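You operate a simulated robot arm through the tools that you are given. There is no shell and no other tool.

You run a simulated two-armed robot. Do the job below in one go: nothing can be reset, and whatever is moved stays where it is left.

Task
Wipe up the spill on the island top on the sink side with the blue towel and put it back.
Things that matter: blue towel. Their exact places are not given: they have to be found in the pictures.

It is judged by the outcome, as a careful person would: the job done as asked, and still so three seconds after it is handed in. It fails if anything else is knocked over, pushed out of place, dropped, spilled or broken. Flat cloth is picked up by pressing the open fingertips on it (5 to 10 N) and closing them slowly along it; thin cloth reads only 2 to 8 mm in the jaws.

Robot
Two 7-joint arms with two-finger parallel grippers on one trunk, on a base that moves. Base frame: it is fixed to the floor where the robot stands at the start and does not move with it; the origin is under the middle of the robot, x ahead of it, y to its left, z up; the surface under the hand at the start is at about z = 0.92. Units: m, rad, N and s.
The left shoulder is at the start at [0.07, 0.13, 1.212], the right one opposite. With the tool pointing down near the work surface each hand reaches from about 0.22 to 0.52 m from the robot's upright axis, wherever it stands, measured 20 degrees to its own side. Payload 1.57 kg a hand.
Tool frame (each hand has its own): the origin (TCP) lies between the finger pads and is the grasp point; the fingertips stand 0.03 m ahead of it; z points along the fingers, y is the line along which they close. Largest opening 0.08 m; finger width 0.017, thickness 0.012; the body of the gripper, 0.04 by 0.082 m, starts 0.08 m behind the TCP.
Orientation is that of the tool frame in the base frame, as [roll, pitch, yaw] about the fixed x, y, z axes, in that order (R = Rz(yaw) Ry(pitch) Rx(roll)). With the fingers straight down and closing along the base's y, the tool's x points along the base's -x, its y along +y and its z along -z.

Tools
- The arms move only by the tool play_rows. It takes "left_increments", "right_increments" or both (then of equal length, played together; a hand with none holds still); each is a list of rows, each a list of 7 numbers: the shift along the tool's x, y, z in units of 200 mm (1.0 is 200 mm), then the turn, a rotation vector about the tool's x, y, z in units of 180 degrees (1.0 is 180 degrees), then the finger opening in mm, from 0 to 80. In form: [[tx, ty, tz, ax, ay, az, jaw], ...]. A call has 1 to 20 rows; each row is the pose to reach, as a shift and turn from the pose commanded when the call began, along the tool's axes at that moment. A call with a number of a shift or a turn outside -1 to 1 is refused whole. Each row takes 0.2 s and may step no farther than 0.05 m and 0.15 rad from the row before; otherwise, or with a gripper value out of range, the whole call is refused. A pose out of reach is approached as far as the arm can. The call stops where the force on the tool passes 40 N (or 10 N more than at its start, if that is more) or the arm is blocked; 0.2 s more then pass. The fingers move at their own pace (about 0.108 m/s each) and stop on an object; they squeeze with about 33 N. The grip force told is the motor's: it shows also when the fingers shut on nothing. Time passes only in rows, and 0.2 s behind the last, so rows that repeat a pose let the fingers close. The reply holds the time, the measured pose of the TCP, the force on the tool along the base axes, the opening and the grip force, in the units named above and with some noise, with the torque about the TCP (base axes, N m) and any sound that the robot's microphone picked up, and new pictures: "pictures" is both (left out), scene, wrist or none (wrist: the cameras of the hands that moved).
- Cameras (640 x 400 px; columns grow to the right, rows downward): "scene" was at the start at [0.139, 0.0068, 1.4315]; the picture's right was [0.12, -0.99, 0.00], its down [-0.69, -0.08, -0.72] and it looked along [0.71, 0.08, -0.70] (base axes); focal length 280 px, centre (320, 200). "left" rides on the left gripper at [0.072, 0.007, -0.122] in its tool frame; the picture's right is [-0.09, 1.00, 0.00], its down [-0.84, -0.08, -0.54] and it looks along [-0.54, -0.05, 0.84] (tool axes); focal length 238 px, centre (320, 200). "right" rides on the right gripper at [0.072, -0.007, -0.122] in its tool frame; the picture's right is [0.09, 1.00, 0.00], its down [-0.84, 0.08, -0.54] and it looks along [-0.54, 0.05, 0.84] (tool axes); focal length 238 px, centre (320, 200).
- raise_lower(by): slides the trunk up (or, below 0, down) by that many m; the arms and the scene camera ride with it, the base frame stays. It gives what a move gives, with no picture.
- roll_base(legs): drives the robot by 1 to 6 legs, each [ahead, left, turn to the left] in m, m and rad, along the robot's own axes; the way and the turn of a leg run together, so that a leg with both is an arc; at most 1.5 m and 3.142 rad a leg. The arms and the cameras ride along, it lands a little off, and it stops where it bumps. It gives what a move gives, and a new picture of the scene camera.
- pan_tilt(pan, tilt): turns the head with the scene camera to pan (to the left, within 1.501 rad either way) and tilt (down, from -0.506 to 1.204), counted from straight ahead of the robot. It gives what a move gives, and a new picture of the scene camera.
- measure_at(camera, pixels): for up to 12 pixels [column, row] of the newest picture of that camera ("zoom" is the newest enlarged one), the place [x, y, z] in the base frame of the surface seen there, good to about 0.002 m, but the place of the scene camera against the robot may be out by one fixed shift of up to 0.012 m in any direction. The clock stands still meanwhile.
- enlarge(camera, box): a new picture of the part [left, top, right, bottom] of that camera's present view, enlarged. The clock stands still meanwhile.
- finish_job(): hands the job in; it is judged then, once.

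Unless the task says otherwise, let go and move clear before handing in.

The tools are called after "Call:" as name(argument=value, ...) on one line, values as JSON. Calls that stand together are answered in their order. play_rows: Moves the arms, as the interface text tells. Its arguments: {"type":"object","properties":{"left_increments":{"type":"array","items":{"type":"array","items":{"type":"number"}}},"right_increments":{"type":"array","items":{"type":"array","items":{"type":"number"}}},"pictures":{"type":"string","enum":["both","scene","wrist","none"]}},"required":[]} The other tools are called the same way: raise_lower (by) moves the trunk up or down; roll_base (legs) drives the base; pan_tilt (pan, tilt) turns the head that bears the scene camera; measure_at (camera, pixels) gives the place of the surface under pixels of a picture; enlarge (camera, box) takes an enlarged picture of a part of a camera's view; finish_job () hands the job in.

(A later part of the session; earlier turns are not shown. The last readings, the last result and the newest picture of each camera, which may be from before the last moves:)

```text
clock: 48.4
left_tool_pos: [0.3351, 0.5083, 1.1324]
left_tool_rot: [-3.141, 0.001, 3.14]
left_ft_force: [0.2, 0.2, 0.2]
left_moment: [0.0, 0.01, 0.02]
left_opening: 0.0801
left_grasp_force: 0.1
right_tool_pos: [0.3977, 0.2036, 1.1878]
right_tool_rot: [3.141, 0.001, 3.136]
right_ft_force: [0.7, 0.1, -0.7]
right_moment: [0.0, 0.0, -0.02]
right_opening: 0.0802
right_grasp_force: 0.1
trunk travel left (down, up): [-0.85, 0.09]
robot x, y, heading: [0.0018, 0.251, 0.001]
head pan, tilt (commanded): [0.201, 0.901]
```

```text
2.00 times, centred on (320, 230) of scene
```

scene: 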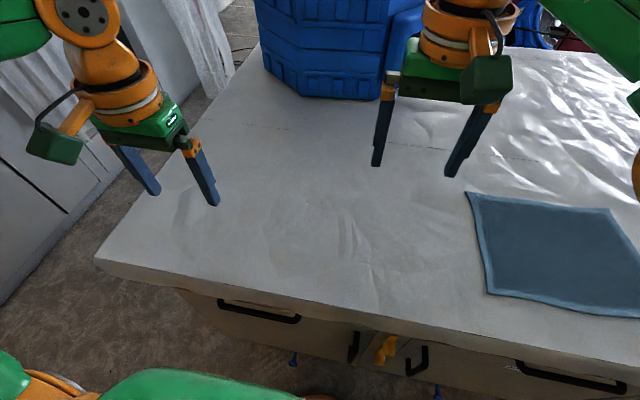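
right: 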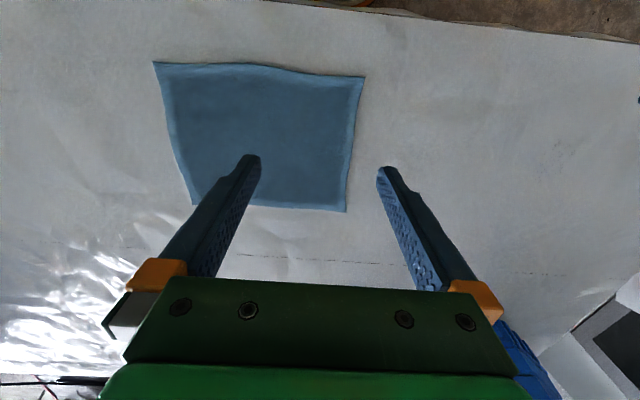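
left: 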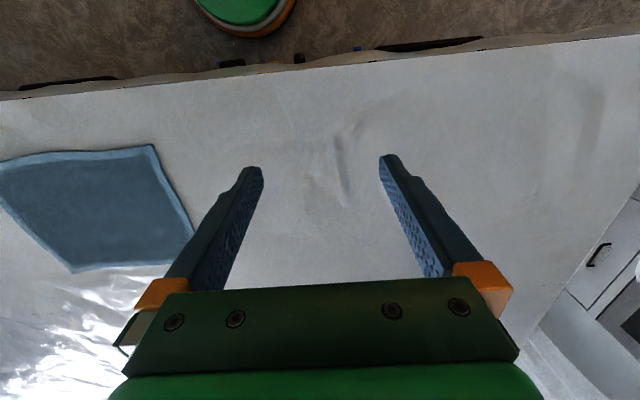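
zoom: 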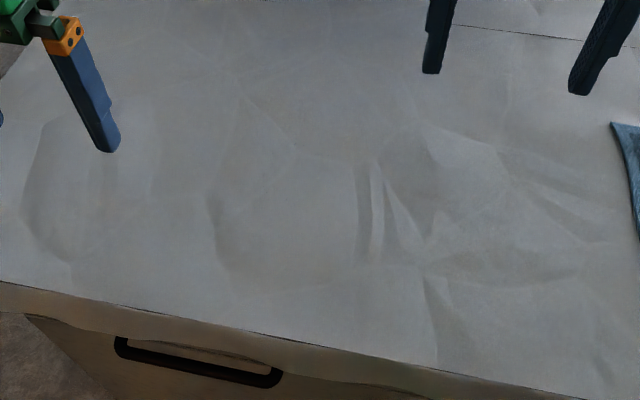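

Everything on the near strip looks like dry wrinkles from above. A wet film shows best in the window glare, which falls about 1 m ahead of the camera, so I back off 0.4 m to put the glare on the near strip.

Call:
roll_base(legs=[[-0.42, -0.25, 0]])

Call:
pan_tilt(pan=0.0, tilt=0.55)

Call:
pan_tilt(pan=-0.8, tilt=0.45)

Call:
pan_tilt(pan=0.6, tilt=0.5)

```text
clock: 51.3
left_tool_pos: [-0.0834, 0.2572, 1.1314]
left_tool_rot: [3.141, -0.001, 3.136]
left_ft_force: [0.8, 1.1, 0.0]
left_moment: [-0.03, 0.03, 0.02]
left_opening: 0.0797
left_grasp_force: 0.1
right_tool_pos: [-0.0191, -0.0477, 1.1875]
right_tool_rot: [-3.141, -0.001, 3.135]
right_ft_force: [0.1, -0.2, 0.3]
right_moment: [-0.02, 0.02, 0.01]
right_opening: 0.08
right_grasp_force: 0.1
trunk travel left (down, up): [-0.85, 0.09]
robot x, y, heading: [-0.4173, -0.0, -0.007]
head pan, tilt (commanded): [0.201, 0.901]
```

scene: 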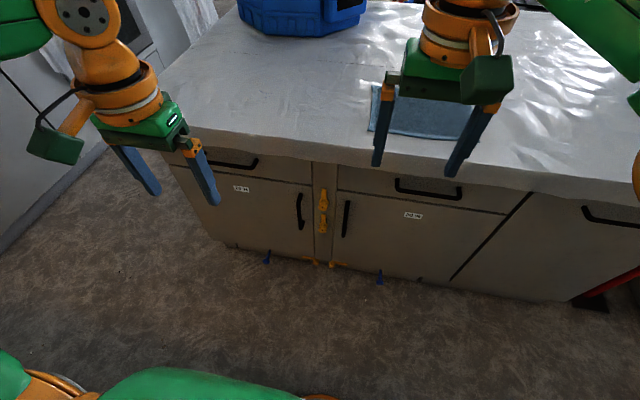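

```text
clock: 52.1
left_tool_pos: [-0.0828, 0.2576, 1.132]
left_tool_rot: [-3.141, 0.002, 3.135]
left_ft_force: [-0.4, 0.1, 0.6]
left_moment: [0.06, -0.03, -0.03]
left_opening: 0.0798
left_grasp_force: 0.0
right_tool_pos: [-0.0225, -0.0495, 1.1885]
right_tool_rot: [3.14, 0.001, 3.134]
right_ft_force: [-0.2, 1.0, 0.0]
right_moment: [0.03, 0.03, 0.04]
right_opening: 0.0797
right_grasp_force: 0.1
trunk travel left (down, up): [-0.85, 0.09]
robot x, y, heading: [-0.4182, 0.0042, -0.006]
head pan, tilt (commanded): [0.0, 0.55]
```

scene: 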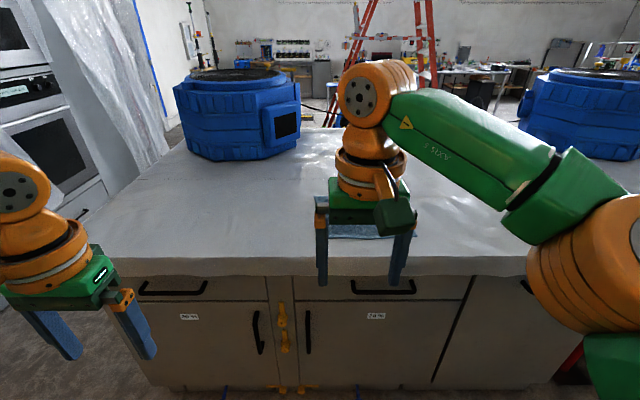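

```text
clock: 53.3
left_tool_pos: [-0.0838, 0.2575, 1.1321]
left_tool_rot: [-3.141, 0.003, 3.134]
left_ft_force: [-0.3, -0.5, -0.4]
left_moment: [0.01, -0.01, 0.03]
left_opening: 0.0801
left_grasp_force: 0.0
right_tool_pos: [-0.0206, -0.0476, 1.1891]
right_tool_rot: [3.142, -0.001, 3.137]
right_ft_force: [-0.4, 0.2, -0.4]
right_moment: [0.01, 0.01, -0.01]
right_opening: 0.0798
right_grasp_force: 0.0
trunk travel left (down, up): [-0.85, 0.09]
robot x, y, heading: [-0.42, 0.003, -0.004]
head pan, tilt (commanded): [-0.799, 0.45]
```

scene: 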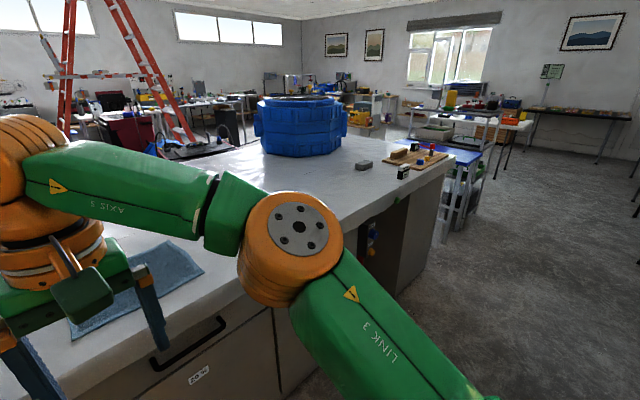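

```text
clock: 54.8
left_tool_pos: [-0.0841, 0.257, 1.1328]
left_tool_rot: [3.141, 0.002, 3.136]
left_ft_force: [-0.1, -1.1, 0.1]
left_moment: [-0.01, -0.03, -0.01]
left_opening: 0.08
left_grasp_force: 0.1
right_tool_pos: [-0.021, -0.0478, 1.188]
right_tool_rot: [-3.141, 0.0, 3.135]
right_ft_force: [0.2, -0.2, 0.2]
right_moment: [0.02, 0.03, 0.0]
right_opening: 0.0802
right_grasp_force: 0.0
trunk travel left (down, up): [-0.85, 0.09]
robot x, y, heading: [-0.4172, 0.0037, -0.004]
head pan, tilt (commanded): [0.6, 0.499]
```

scene: 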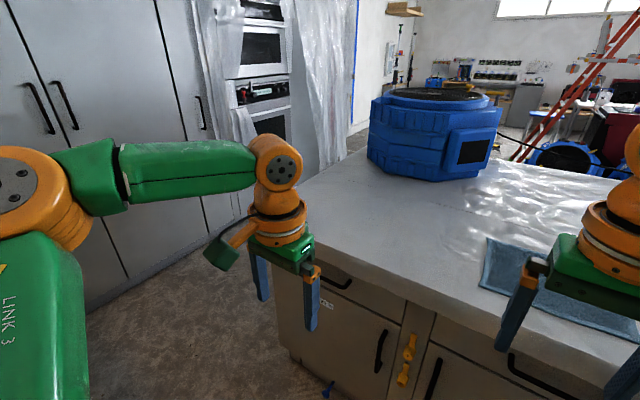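

No distinct wet patch on the near strip yet; I enlarge the glare zone near (500, 210) and the strip beside the towel.

Call:
enlarge(camera="scene", box=[300, 150, 620, 350])

Call:
pan_tilt(pan=-0.45, tilt=0.6)

Call:
enlarge(camera="scene", box=[60, 150, 380, 350])

```text
2.00 times, centred on (460, 250) of scene
```

zoom: 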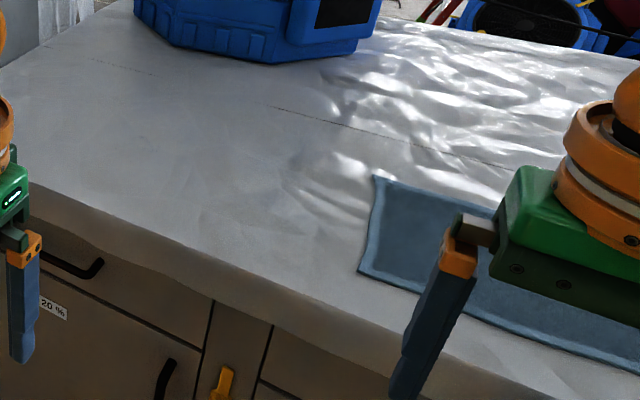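

```text
clock: 56.1
left_tool_pos: [-0.0848, 0.2567, 1.1313]
left_tool_rot: [-3.141, 0.001, 3.135]
left_ft_force: [-0.2, -0.2, 0.4]
left_moment: [-0.02, 0.03, -0.07]
left_opening: 0.08
left_grasp_force: 0.0
right_tool_pos: [-0.0197, -0.0487, 1.1893]
right_tool_rot: [-3.14, 0.002, 3.134]
right_ft_force: [1.2, 0.0, -1.1]
right_moment: [0.0, 0.02, 0.01]
right_opening: 0.0801
right_grasp_force: 0.1
trunk travel left (down, up): [-0.85, 0.09]
robot x, y, heading: [-0.4202, 0.0018, -0.008]
head pan, tilt (commanded): [-0.45, 0.6]
```

scene: 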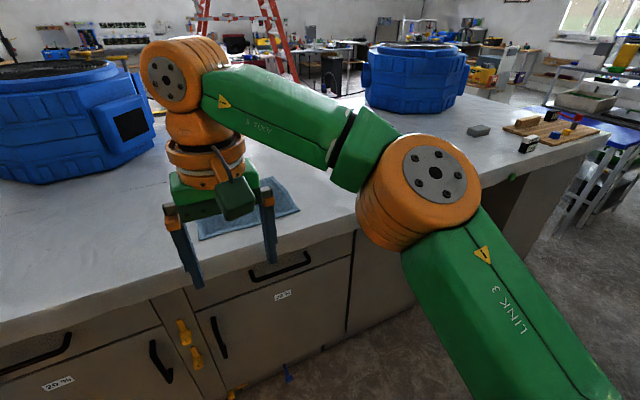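

```text
2.00 times, centred on (220, 250) of scene
```

zoom: 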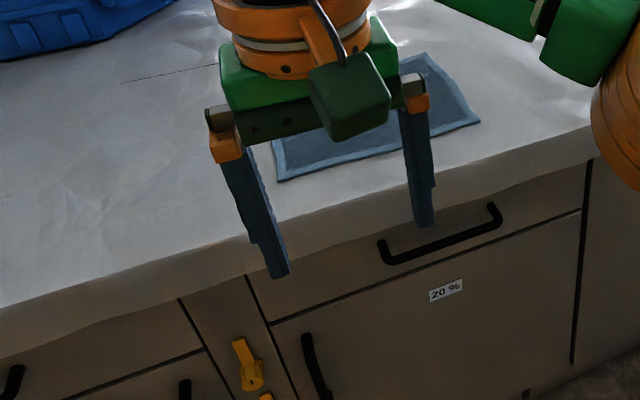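

Near the towel's left corner (about (465, 245) of the left-panned picture) there is a slightly glossier rippled patch. I drive back in and look at that area from close with the wrist camera.

Call:
roll_base(legs=[[0.42, 0.0, 0]])

Call:
pan_tilt(pan=0.35, tilt=0.95)

Call:
enlarge(camera="scene", box=[220, 150, 380, 250])

Call:
enlarge(camera="scene", box=[120, 180, 280, 280])

Call:
enlarge(camera="left", box=[240, 80, 400, 180])

```text
clock: 58.7
left_tool_pos: [0.3376, 0.2546, 1.1322]
left_tool_rot: [-3.141, 0.003, 3.136]
left_ft_force: [-1.0, -0.2, 0.1]
left_moment: [-0.01, -0.04, 0.01]
left_opening: 0.08
left_grasp_force: 0.1
right_tool_pos: [0.4, -0.0515, 1.189]
right_tool_rot: [3.141, 0.004, 3.134]
right_ft_force: [-0.4, 0.9, 0.0]
right_moment: [0.02, -0.03, -0.03]
right_opening: 0.0804
right_grasp_force: 0.0
trunk travel left (down, up): [-0.85, 0.09]
robot x, y, heading: [0.0059, 0.0007, -0.013]
head pan, tilt (commanded): [-0.45, 0.6]
```

scene: 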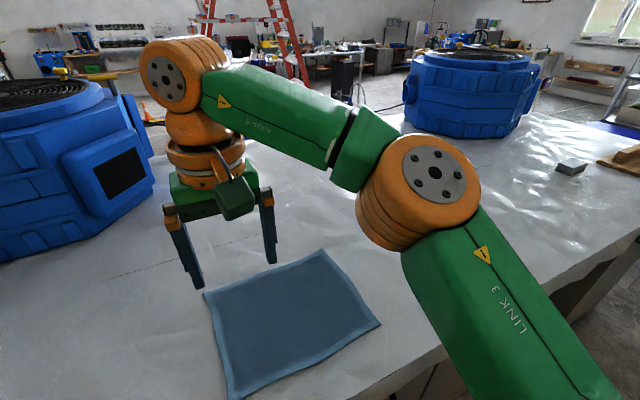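

```text
clock: 59.8
left_tool_pos: [0.3396, 0.2552, 1.1337]
left_tool_rot: [3.141, 0.003, 3.136]
left_ft_force: [-0.8, -0.2, 0.1]
left_moment: [0.0, 0.0, 0.02]
left_opening: 0.08
left_grasp_force: 0.0
right_tool_pos: [0.4013, -0.051, 1.1888]
right_tool_rot: [3.14, 0.0, 3.134]
right_ft_force: [-0.8, 0.4, 0.7]
right_moment: [0.01, 0.01, -0.03]
right_opening: 0.0803
right_grasp_force: 0.1
trunk travel left (down, up): [-0.85, 0.09]
robot x, y, heading: [0.0052, -0.0001, -0.005]
head pan, tilt (commanded): [0.351, 0.949]
```

scene: 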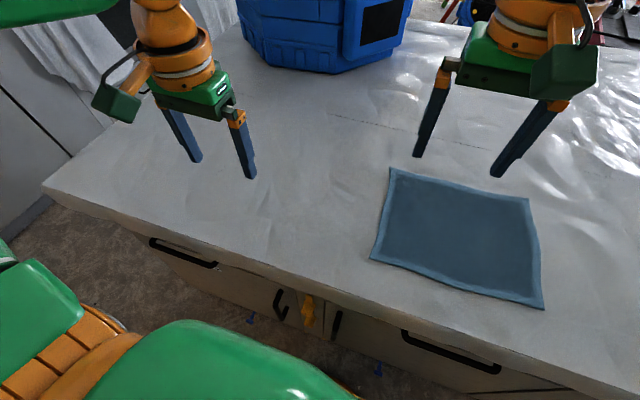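

```text
4.00 times, centred on (300, 200) of scene
```

zoom: 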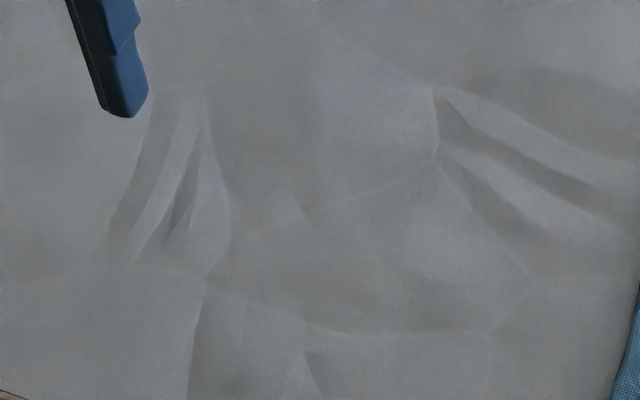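

```text
4.00 times, centred on (200, 230) of scene
```

zoom: 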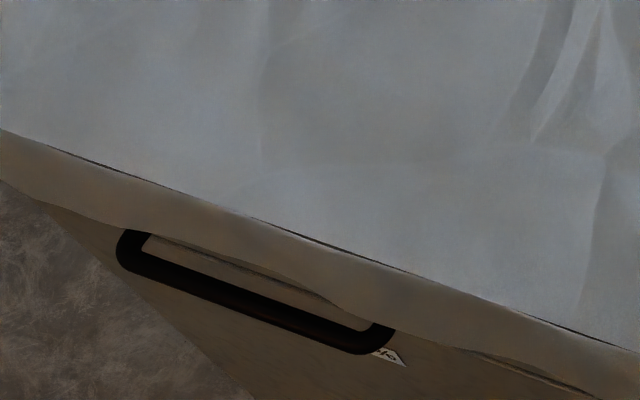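

```text
4.00 times, centred on (320, 130) of left
```

zoom: 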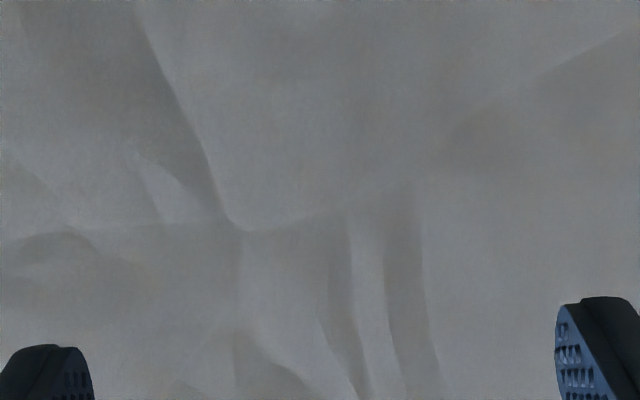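

That area is just dry crumpled cover texture. I look closely at the towel itself and its border for signs of liquid.

Call:
enlarge(camera="scene", box=[340, 150, 600, 320])

Call:
enlarge(camera="right", box=[120, 40, 400, 220])

Call:
enlarge(camera="right", box=[0, 0, 200, 260])

```text
2.35 times, centred on (470, 235) of scene
```

zoom: 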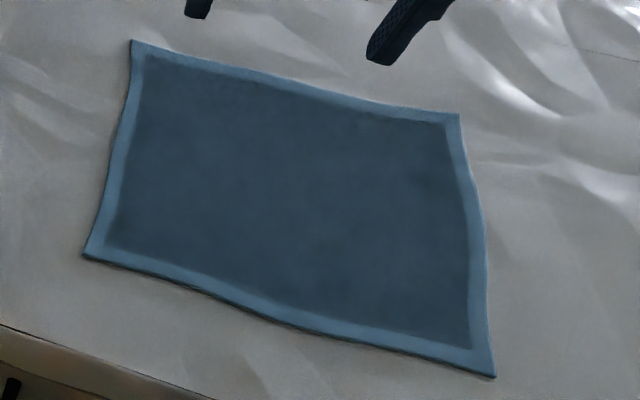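

```text
2.22 times, centred on (260, 130) of right
```

zoom: 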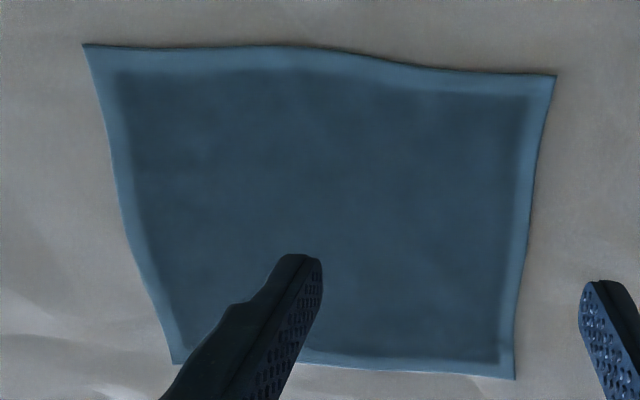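

```text
1.54 times, centred on (100, 130) of right
```

zoom: 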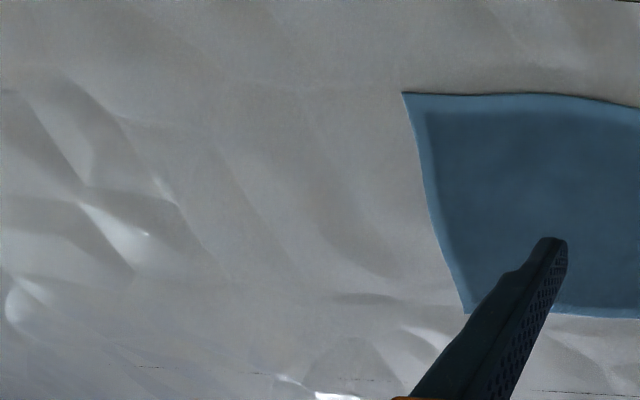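

The towel's border shows no liquid, so the spill may be under it or too faint to see; either way I need the towel. I'll centre the base on it so both hands can pinch its left and right margins and keep it taut.

Call:
roll_base(legs=[[0.0, -0.14, 0.005]])

Call:
pan_tilt(pan=0.0, tilt=0.9)

Call:
measure_at(camera="scene", pixels=[[320, 200], [250, 250], [390, 250], [320, 300], [200, 200], [440, 200]])

```text
clock: 61.2
left_tool_pos: [0.3371, 0.1194, 1.1309]
left_tool_rot: [-3.138, 0.003, -3.141]
left_ft_force: [-0.4, -0.4, 0.3]
left_moment: [-0.03, 0.0, 0.01]
left_opening: 0.0798
left_grasp_force: 0.1
right_tool_pos: [0.4019, -0.1845, 1.1885]
right_tool_rot: [-3.137, 0.0, 3.14]
right_ft_force: [-0.6, 0.5, 0.3]
right_moment: [-0.03, -0.01, -0.01]
right_opening: 0.08
right_grasp_force: 0.1
trunk travel left (down, up): [-0.85, 0.09]
robot x, y, heading: [0.0066, -0.1412, -0.001]
head pan, tilt (commanded): [0.351, 0.949]
```

scene: 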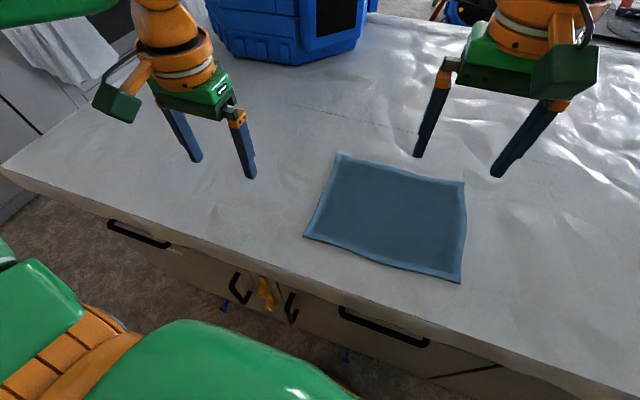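

```text
clock: 62.0
left_tool_pos: [0.3375, 0.1146, 1.1329]
left_tool_rot: [-3.14, 0.002, 3.141]
left_ft_force: [0.2, 0.4, 0.3]
left_moment: [-0.02, -0.02, -0.01]
left_opening: 0.0798
left_grasp_force: 0.1
right_tool_pos: [0.4005, -0.1904, 1.1885]
right_tool_rot: [-3.141, 0.0, 3.141]
right_ft_force: [-0.2, -0.1, 0.8]
right_moment: [0.02, -0.01, -0.01]
right_opening: 0.0798
right_grasp_force: 0.0
trunk travel left (down, up): [-0.85, 0.09]
robot x, y, heading: [0.0057, -0.1405, -0.004]
head pan, tilt (commanded): [0.0, 0.901]
```

scene: 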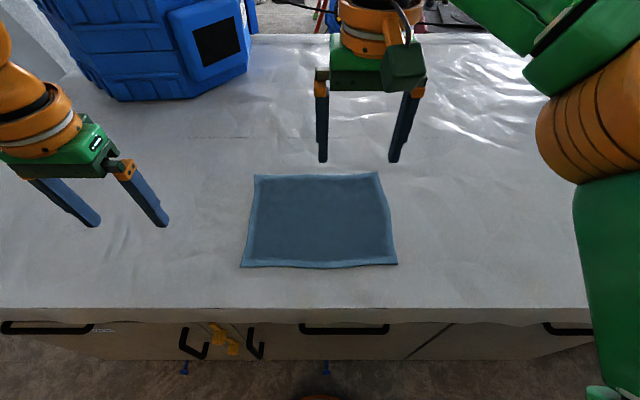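

```text
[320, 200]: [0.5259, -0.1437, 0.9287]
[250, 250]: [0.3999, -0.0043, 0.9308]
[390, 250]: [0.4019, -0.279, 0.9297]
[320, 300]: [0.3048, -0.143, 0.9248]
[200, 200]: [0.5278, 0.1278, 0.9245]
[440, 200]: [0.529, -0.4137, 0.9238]
```

The towel is now centred in view with corners at (254,175), (378,173), (397,264), (241,267). I record them precisely, and use the wrist cameras to check the camera offset.

Call:
measure_at(camera="scene", pixels=[[255, 177], [377, 175], [395, 262], [243, 265], [318, 177], [320, 263], [388, 220], [249, 220], [320, 220]])

Call:
enlarge(camera="right", box=[0, 0, 640, 400])

Call:
enlarge(camera="left", box=[0, 0, 640, 400])

```text
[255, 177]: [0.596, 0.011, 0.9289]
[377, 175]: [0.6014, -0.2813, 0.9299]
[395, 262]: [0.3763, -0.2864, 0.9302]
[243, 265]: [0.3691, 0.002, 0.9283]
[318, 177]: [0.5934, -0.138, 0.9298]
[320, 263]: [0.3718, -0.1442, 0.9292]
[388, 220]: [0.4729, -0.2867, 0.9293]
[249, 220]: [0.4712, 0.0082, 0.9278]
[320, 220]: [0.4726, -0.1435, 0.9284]
```

```text
1.00 times, centred on (320, 200) of right (not enlarged: the box is as wide or as high as the picture)
```

zoom: 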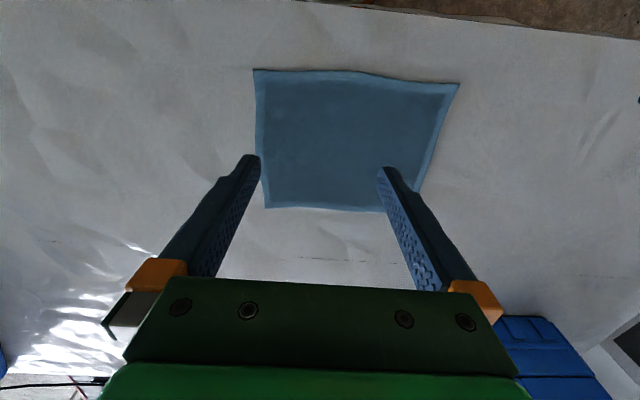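

```text
1.00 times, centred on (320, 200) of left (not enlarged: the box is as wide or as high as the picture)
```

zoom: 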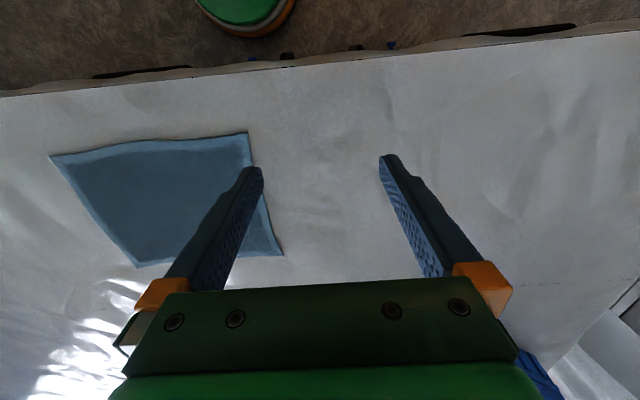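

I cross-check the towel corners with the right wrist camera.

Call:
measure_at(camera="right", pixels=[[256, 72], [456, 86], [267, 205], [330, 208], [360, 74], [340, 140], [200, 120], [520, 120]])

Call:
measure_at(camera="left", pixels=[[54, 157], [246, 135], [138, 265], [279, 254], [150, 200], [330, 180]])

```text
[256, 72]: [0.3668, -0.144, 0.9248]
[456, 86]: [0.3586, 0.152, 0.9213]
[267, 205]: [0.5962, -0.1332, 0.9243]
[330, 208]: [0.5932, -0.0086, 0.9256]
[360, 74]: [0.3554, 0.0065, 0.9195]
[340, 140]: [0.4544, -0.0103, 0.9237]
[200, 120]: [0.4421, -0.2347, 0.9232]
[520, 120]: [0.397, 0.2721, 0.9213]
```

```text
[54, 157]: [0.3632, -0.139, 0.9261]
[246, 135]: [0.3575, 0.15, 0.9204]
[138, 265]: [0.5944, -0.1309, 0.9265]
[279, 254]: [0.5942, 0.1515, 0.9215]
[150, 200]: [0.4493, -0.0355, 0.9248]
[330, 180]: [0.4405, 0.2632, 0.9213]
```

The wrist pictures used for that were still the ones from the start pose (y shifted by the 0.14 m drive); allowing for it the scene camera agrees within about 5 mm, and the towel spans x 0.365–0.595, y -0.285–0.008 with its top near z≈0.925. I bring both hands above its left and right margins with a 45 mm opening.

Call:
play_rows(left_increments=[[-0.119, -0.133, 0.111, 0, 0, 0, 45], [-0.238, -0.267, 0.222, 0, 0, 0, 45], [-0.356, -0.4, 0.333, 0, 0, 0, 45], [-0.475, -0.533, 0.443, 0, 0, 0, 45], [-0.594, -0.667, 0.554, 0, 0, 0, 45], [-0.7125, -0.8, 0.665, 0, 0, 0, 45]], right_increments=[[-0.066, -0.035, 0.157, 0, 0, 0, 45], [-0.132, -0.069, 0.314, 0, 0, 0, 45], [-0.199, -0.104, 0.471, 0, 0, 0, 45], [-0.265, -0.139, 0.628, 0, 0, 0, 45], [-0.331, -0.173, 0.785, 0, 0, 0, 45], [-0.3975, -0.208, 0.9425, 0, 0, 0, 45]], pictures="both")

```text
clock: 63.4
left_tool_pos: [0.408, 0.0192, 1.025]
left_tool_rot: [-3.14, 0.002, -3.139]
left_ft_force: [1.6, 0.2, -0.5]
left_moment: [0.01, 0.03, 0.02]
left_opening: 0.045
left_grasp_force: 0.0
left hand out of reach, approached as far as the arm can: row 4, 5, 6
right_tool_pos: [0.4819, -0.2301, 0.9986]
right_tool_rot: [-3.141, 0.002, -3.141]
right_ft_force: [0.2, 0.2, 0.3]
right_moment: [0.02, 0.04, -0.03]
right_opening: 0.0453
right_grasp_force: 0.0
trunk travel left (down, up): [-0.85, 0.09]
robot x, y, heading: [0.0012, -0.1359, 0.002]
head pan, tilt (commanded): [0.0, 0.901]
```

scene: 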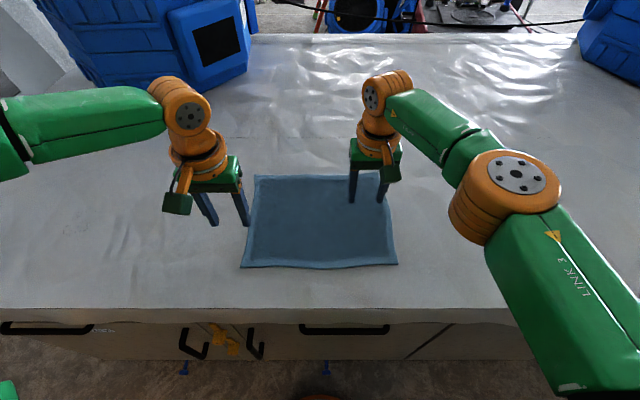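
right: 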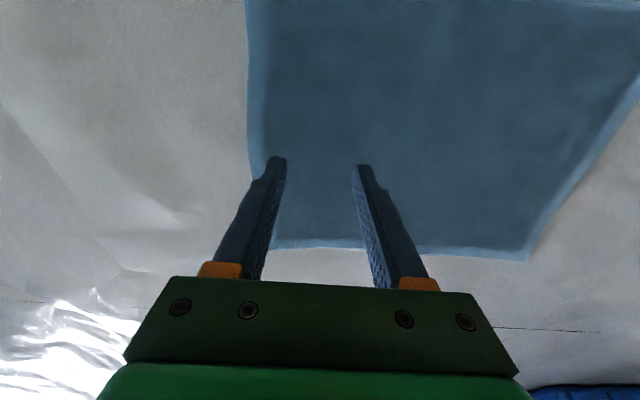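
left: 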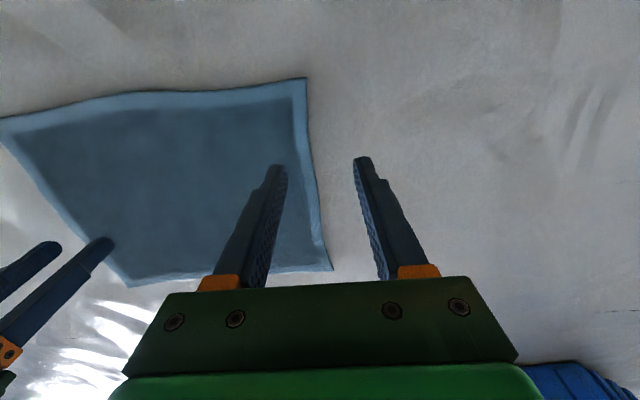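

The left hand cannot cross that far in (stopped at [0.408, 0.019]), while the right reached [0.482, -0.230] above the towel's right margin. I'll work with the right hand alone: first send the left hand back to its start pose.

Call:
play_rows(left_increments=[[0.119, 0.133, -0.111, 0, 0, 0, 45], [0.238, 0.267, -0.222, 0, 0, 0, 45], [0.356, 0.4, -0.333, 0, 0, 0, 45], [0.475, 0.533, -0.443, 0, 0, 0, 45], [0.594, 0.667, -0.554, 0, 0, 0, 45], [0.7125, 0.8, -0.665, 0, 0, 0, 45]], pictures="none")

Call:
play_rows(right_increments=[[0, 0, 0.1, 0, 0, 0, 45], [0, 0, 0.16, 0, 0, 0, 45], [0, 0, 0.185, 0, 0, 0, 45], [0, 0, 0.185, 0, 0, 0, 45]], pictures="wrist")

```text
clock: 64.8
left_tool_pos: [0.2624, 0.1795, 1.1578]
left_tool_rot: [3.14, 0.0, 3.14]
left_ft_force: [0.0, 0.3, 0.7]
left_moment: [-0.03, -0.02, -0.01]
left_opening: 0.0453
left_grasp_force: 0.1
right_tool_pos: [0.4795, -0.2303, 0.9987]
right_tool_rot: [-3.139, 0.002, 3.139]
right_ft_force: [-0.1, 0.5, -1.0]
right_moment: [-0.04, 0.01, 0.03]
right_opening: 0.045
right_grasp_force: 0.1
trunk travel left (down, up): [-0.85, 0.09]
robot x, y, heading: [0.0007, -0.1416, -0.003]
head pan, tilt (commanded): [0.0, 0.901]
```

```text
clock: 65.8
left_tool_pos: [0.2651, 0.1783, 1.158]
left_tool_rot: [-3.141, 0.002, -3.139]
left_ft_force: [0.5, 0.4, -0.5]
left_moment: [0.0, -0.02, -0.02]
left_opening: 0.0448
left_grasp_force: 0.0
right_tool_pos: [0.4815, -0.2301, 0.9624]
right_tool_rot: [3.141, 0.001, 3.14]
right_ft_force: [0.6, 0.0, 0.6]
right_moment: [0.02, 0.0, -0.01]
right_opening: 0.045
right_grasp_force: 0.1
trunk travel left (down, up): [-0.85, 0.09]
robot x, y, heading: [0.0055, -0.1424, -0.001]
head pan, tilt (commanded): [0.0, 0.901]
```

right: 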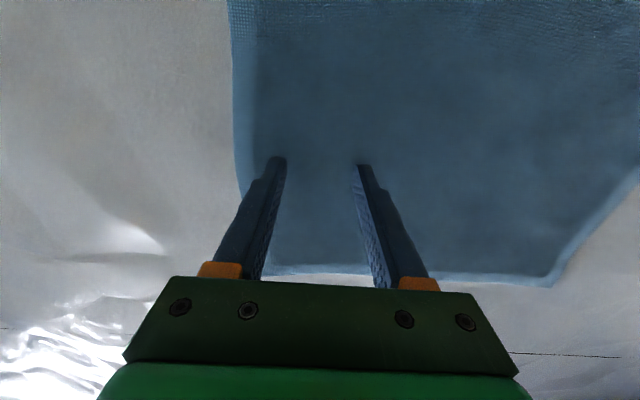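

The fingertips hover about 7 mm above the towel's right margin. I lower in small steps watching the force.

Call:
play_rows(right_increments=[[0, 0, 0.015, 0, 0, 0, 45], [0, 0, 0.025, 0, 0, 0, 45], [0, 0, 0.032, 0, 0, 0, 45], [0, 0, 0.032, 0, 0, 0, 45]], pictures="none")

```text
clock: 66.8
left_tool_pos: [0.2647, 0.1779, 1.1584]
left_tool_rot: [3.14, 0.003, 3.141]
left_ft_force: [0.4, -0.5, 0.3]
left_moment: [-0.01, 0.0, 0.03]
left_opening: 0.0449
left_grasp_force: 0.0
right_tool_pos: [0.481, -0.2293, 0.9563]
right_tool_rot: [-3.14, 0.0, -3.141]
right_ft_force: [-0.3, -0.9, -0.1]
right_moment: [0.0, -0.01, 0.02]
right_opening: 0.0452
right_grasp_force: 0.1
trunk travel left (down, up): [-0.85, 0.09]
robot x, y, heading: [0.0035, -0.1365, -0.003]
head pan, tilt (commanded): [0.0, 0.901]
```

Call:
play_rows(right_increments=[[0, 0, 0.008, 0, 0, 0, 45], [0, 0, 0.016, 0, 0, 0, 45], [0, 0, 0.016, 0, 0, 0, 45]], pictures="none")

```text
clock: 67.6
left_tool_pos: [0.264, 0.1786, 1.1577]
left_tool_rot: [3.141, -0.001, -3.141]
left_ft_force: [-0.5, 0.3, -0.4]
left_moment: [-0.03, 0.03, -0.02]
left_opening: 0.0449
left_grasp_force: 0.0
right_tool_pos: [0.4809, -0.23, 0.9534]
right_tool_rot: [3.141, 0.0, 3.139]
right_ft_force: [0.7, -0.1, 6.1]
right_moment: [0.0, -0.07, 0.0]
right_opening: 0.0449
right_grasp_force: 0.0
trunk travel left (down, up): [-0.85, 0.09]
robot x, y, heading: [0.0023, -0.137, 0.001]
head pan, tilt (commanded): [0.0, 0.901]
```

The fingertips now press with about 6 N, within the 5–10 N wanted. I close them slowly along the cloth.

Call:
play_rows(right_increments=[[0, 0, 0, 0, 0, 0, 41], [0, 0, 0, 0, 0, 0, 37], [0, 0, 0, 0, 0, 0, 33], [0, 0, 0, 0, 0, 0, 29], [0, 0, 0, 0, 0, 0, 25], [0, 0, 0, 0, 0, 0, 21], [0, 0, 0, 0, 0, 0, 17], [0, 0, 0, 0, 0, 0, 13], [0, 0, 0, 0, 0, 0, 9], [0, 0, 0, 0, 0, 0, 5], [0, 0, 0, 0, 0, 0, 0], [0, 0, 0, 0, 0, 0, 0], [0, 0, 0, 0, 0, 0, 0]], pictures="both")

```text
clock: 70.4
left_tool_pos: [0.2637, 0.1781, 1.1584]
left_tool_rot: [-3.141, 0.003, -3.141]
left_ft_force: [0.5, -0.7, 0.3]
left_moment: [0.0, 0.0, 0.02]
left_opening: 0.045
left_grasp_force: 0.2
right_tool_pos: [0.4806, -0.2293, 0.9544]
right_tool_rot: [3.141, 0.003, 3.14]
right_ft_force: [-0.1, -0.4, 5.0]
right_moment: [-0.01, 0.02, 0.01]
right_opening: 0.0051
right_grasp_force: 25.2
trunk travel left (down, up): [-0.85, 0.09]
robot x, y, heading: [0.0019, -0.1367, 0.002]
head pan, tilt (commanded): [0.0, 0.901]
```

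scene: 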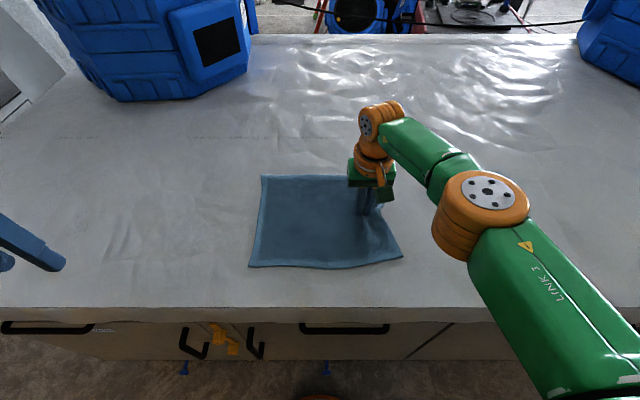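
right: 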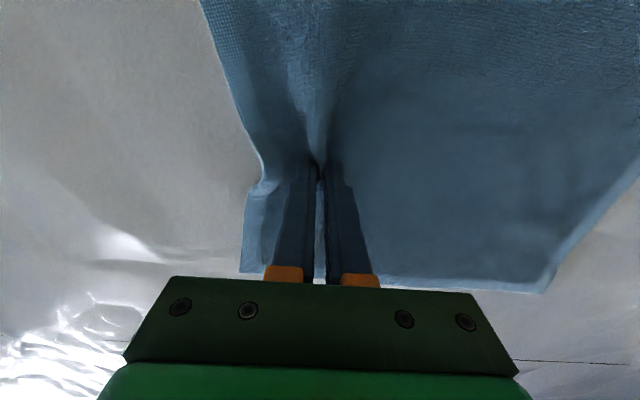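

The jaws read 5.1 mm, so the cloth is held. I ease the pressure slightly and drive the base right by 0.35 m, drawing the towel along to uncover the place under it.

Call:
play_rows(right_increments=[[0, 0, -0.01, 0, 0, 0, 0], [0, 0, -0.015, 0, 0, 0, 0]], pictures="none")

Call:
roll_base(legs=[[0, -0.35, 0]])

Call:
pan_tilt(pan=0.4, tilt=0.9)

```text
clock: 71.0
left_tool_pos: [0.2647, 0.1783, 1.1576]
left_tool_rot: [-3.141, 0.002, 3.14]
left_ft_force: [-0.3, 0.2, 0.4]
left_moment: [0.03, 0.01, 0.01]
left_opening: 0.045
left_grasp_force: 0.1
right_tool_pos: [0.481, -0.2306, 0.9575]
right_tool_rot: [-3.141, 0.0, 3.139]
right_ft_force: [-0.8, 0.0, 0.3]
right_moment: [0.02, 0.02, 0.03]
right_opening: 0.0048
right_grasp_force: 25.6
trunk travel left (down, up): [-0.85, 0.09]
robot x, y, heading: [0.0058, -0.1398, 0.0]
head pan, tilt (commanded): [0.0, 0.901]
```

```text
clock: 73.3
left_tool_pos: [0.2644, -0.1699, 1.1574]
left_tool_rot: [-3.14, 0.004, 3.14]
left_ft_force: [0.2, -0.5, 0.8]
left_moment: [0.01, 0.01, -0.02]
left_opening: 0.045
left_grasp_force: 0.0
right_tool_pos: [0.481, -0.5785, 0.9567]
right_tool_rot: [-3.137, 0.0, 3.14]
right_ft_force: [0.4, -0.6, -0.5]
right_moment: [-0.01, -0.02, -0.01]
right_opening: 0.0047
right_grasp_force: 25.7
trunk travel left (down, up): [-0.85, 0.09]
robot x, y, heading: [0.0036, -0.4896, 0.005]
head pan, tilt (commanded): [0.0, 0.901]
```

scene: 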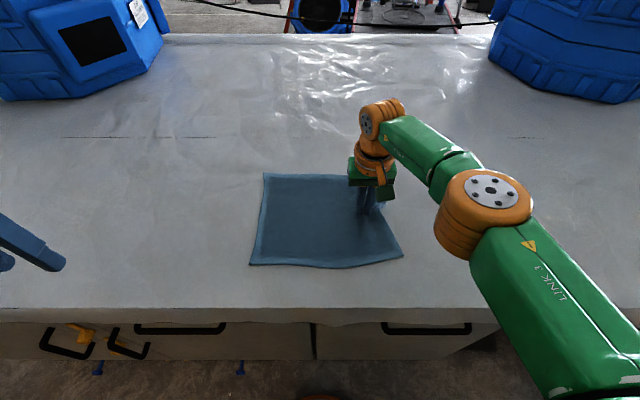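

```text
clock: 74.1
left_tool_pos: [0.2643, -0.1726, 1.1597]
left_tool_rot: [-3.141, 0.001, -3.14]
left_ft_force: [0.9, 0.5, 0.4]
left_moment: [0.0, 0.01, 0.02]
left_opening: 0.0449
left_grasp_force: 0.0
right_tool_pos: [0.4809, -0.5807, 0.9563]
right_tool_rot: [-3.141, -0.001, 3.14]
right_ft_force: [-0.4, -0.1, 0.7]
right_moment: [0.02, -0.01, 0.03]
right_opening: 0.0049
right_grasp_force: 24.8
trunk travel left (down, up): [-0.85, 0.09]
robot x, y, heading: [0.0029, -0.4853, -0.003]
head pan, tilt (commanded): [0.4, 0.901]
```

scene: 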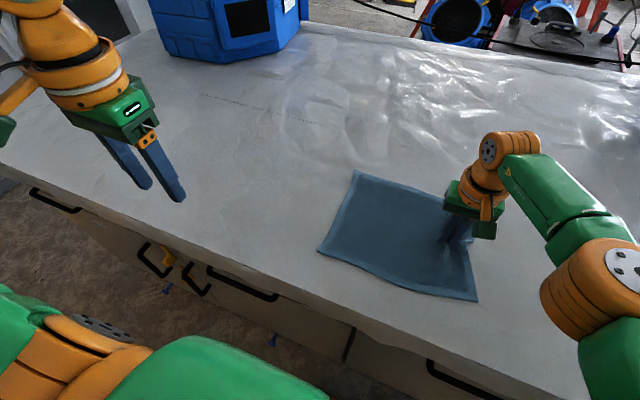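

The towel slid along flat; its old place (around (250, 210)) shows no stain at this scale. I enlarge that uncovered spot.

Call:
enlarge(camera="scene", box=[160, 130, 400, 280])

Call:
enlarge(camera="left", box=[0, 0, 640, 400])

Call:
enlarge(camera="left", box=[240, 60, 640, 310])

```text
2.67 times, centred on (280, 205) of scene
```

zoom: 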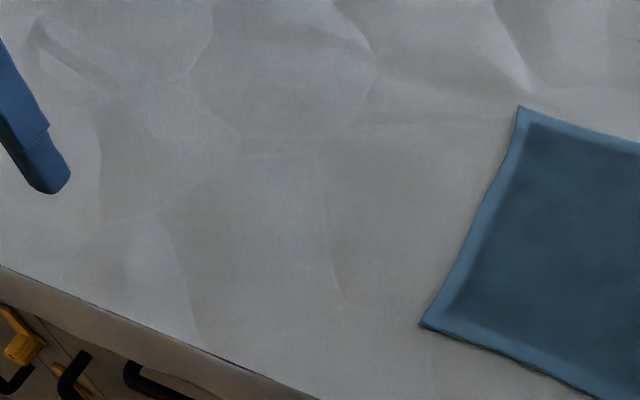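

```text
1.00 times, centred on (320, 200) of left (not enlarged: the box is as wide or as high as the picture)
```

zoom: 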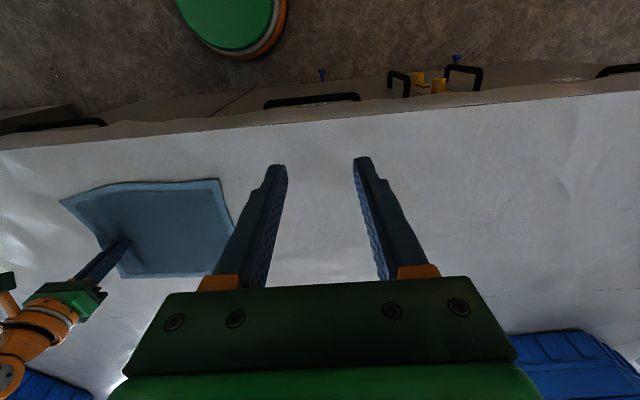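

```text
1.60 times, centred on (440, 185) of left
```

zoom: 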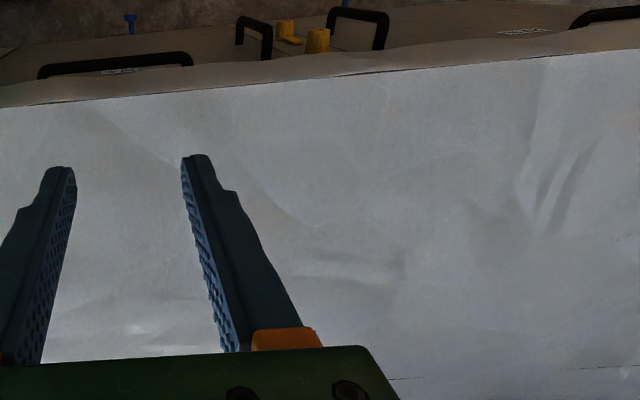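

The uncovered spot looks dry (or was already wiped by the drag). I search the remaining middle of the island at high zoom for a faint clear puddle.

Call:
pan_tilt(pan=0.0, tilt=0.7)

Call:
enlarge(camera="scene", box=[0, 60, 220, 200])

Call:
enlarge(camera="scene", box=[0, 180, 260, 340])

Call:
enlarge(camera="scene", box=[180, 50, 400, 190])

Call:
enlarge(camera="scene", box=[390, 50, 640, 210])

```text
clock: 75.0
left_tool_pos: [0.2645, -0.1711, 1.1584]
left_tool_rot: [3.142, 0.001, -3.141]
left_ft_force: [0.1, -0.3, 0.5]
left_moment: [-0.02, -0.02, 0.0]
left_opening: 0.045
left_grasp_force: 0.0
right_tool_pos: [0.4818, -0.5801, 0.9565]
right_tool_rot: [-3.141, 0.0, 3.14]
right_ft_force: [-0.1, -0.3, 0.0]
right_moment: [0.0, 0.02, 0.04]
right_opening: 0.005
right_grasp_force: 25.5
trunk travel left (down, up): [-0.85, 0.09]
robot x, y, heading: [0.0063, -0.4926, 0.002]
head pan, tilt (commanded): [0.0, 0.7]
```

scene: 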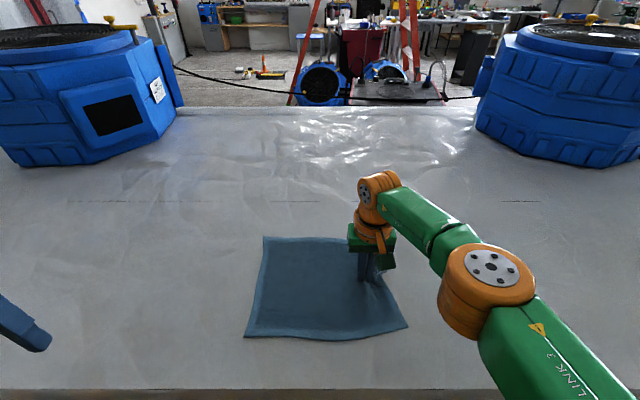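

```text
2.86 times, centred on (110, 130) of scene
```

zoom: 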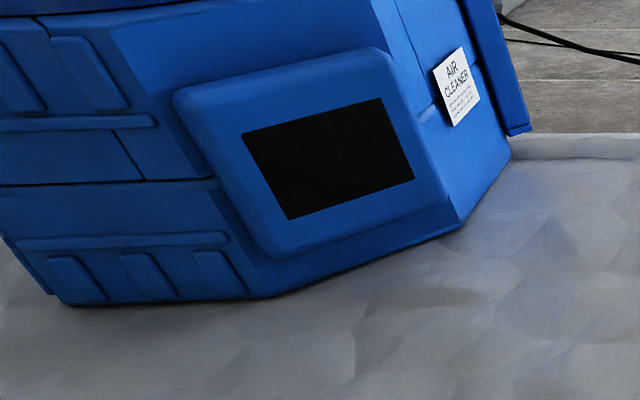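

```text
2.46 times, centred on (130, 260) of scene
```

zoom: 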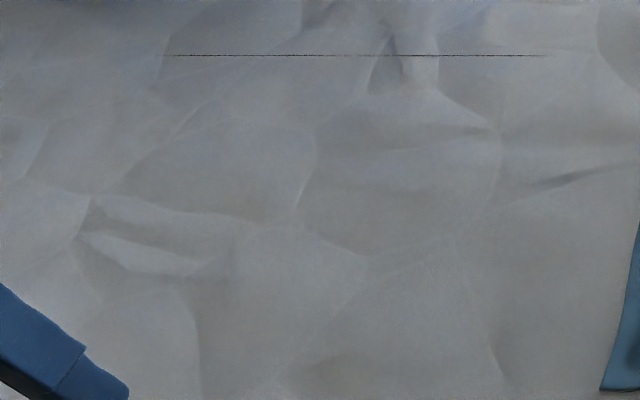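

```text
2.86 times, centred on (290, 120) of scene
```

zoom: 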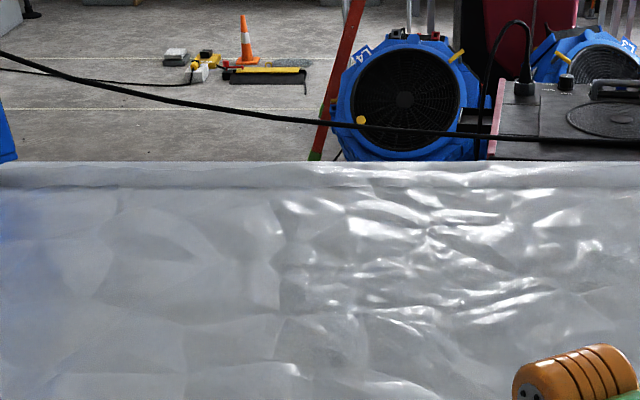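

```text
2.50 times, centred on (515, 130) of scene
```

zoom: 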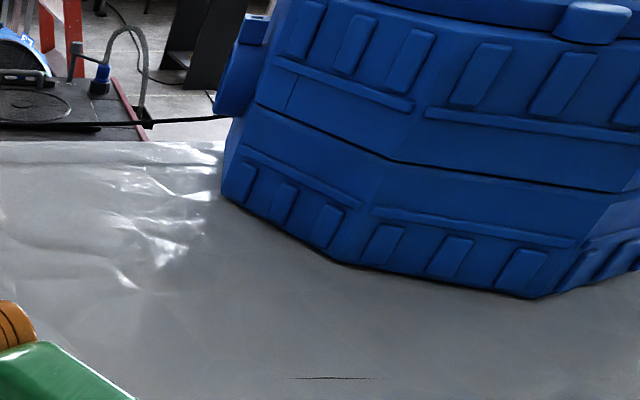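

The middle is only wrinkled protective sheet and the "air cleaner" units. One faint brownish blotch near (0.43, 0.14), left of the towel's old place, is worth a re-check from this new angle.

Call:
pan_tilt(pan=1.05, tilt=0.6)

Call:
enlarge(camera="scene", box=[280, 130, 540, 300])

Call:
enlarge(camera="left", box=[480, 60, 640, 260])

```text
clock: 76.3
left_tool_pos: [0.264, -0.1709, 1.1575]
left_tool_rot: [3.14, 0.001, -3.141]
left_ft_force: [-0.1, -0.3, -0.1]
left_moment: [0.04, 0.01, 0.0]
left_opening: 0.0445
left_grasp_force: 0.1
right_tool_pos: [0.4806, -0.5804, 0.957]
right_tool_rot: [3.141, 0.0, 3.139]
right_ft_force: [-0.4, 0.0, 0.3]
right_moment: [-0.01, 0.01, 0.01]
right_opening: 0.0049
right_grasp_force: 24.6
trunk travel left (down, up): [-0.85, 0.09]
robot x, y, heading: [0.0007, -0.4872, 0.006]
head pan, tilt (commanded): [1.051, 0.6]
```

scene: 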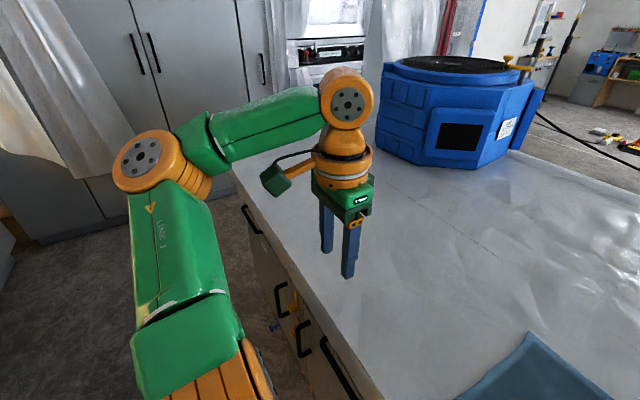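

```text
2.35 times, centred on (410, 215) of scene
```

zoom: 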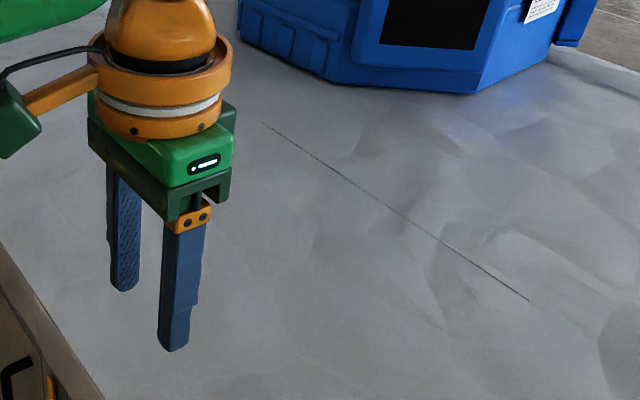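

```text
2.00 times, centred on (560, 160) of left
```

zoom: 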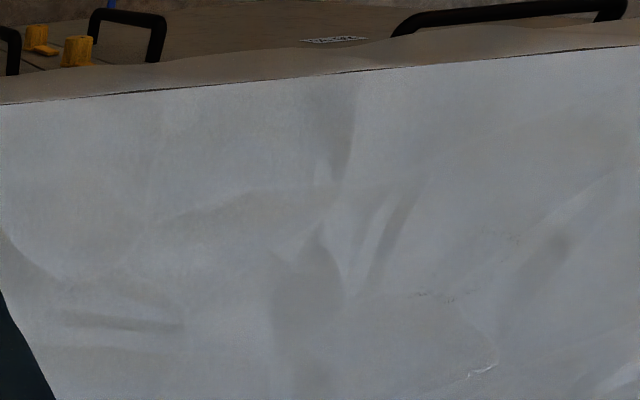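

In the enlarged left wrist view there are odd specks and a bright rim at zoom pixels (440, 295), (480, 372) and (515, 240) — they could be the outline of a clear puddle. I measure them and zoom closer.

Call:
measure_at(camera="zoom", pixels=[[440, 295], [480, 372], [515, 240], [560, 240], [610, 180], [630, 380], [400, 200], [330, 280], [560, 320]])

Call:
enlarge(camera="left", box=[560, 140, 640, 260])

```text
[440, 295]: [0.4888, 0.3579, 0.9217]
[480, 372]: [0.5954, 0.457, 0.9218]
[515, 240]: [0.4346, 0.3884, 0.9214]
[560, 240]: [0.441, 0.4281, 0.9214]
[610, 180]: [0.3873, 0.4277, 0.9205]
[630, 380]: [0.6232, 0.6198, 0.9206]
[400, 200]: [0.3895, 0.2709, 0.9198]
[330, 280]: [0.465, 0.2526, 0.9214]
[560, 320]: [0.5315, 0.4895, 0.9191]
```

```text
3.33 times, centred on (600, 200) of left
```

zoom: 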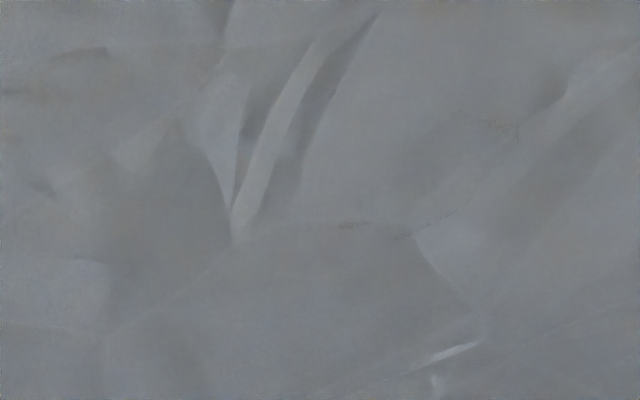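

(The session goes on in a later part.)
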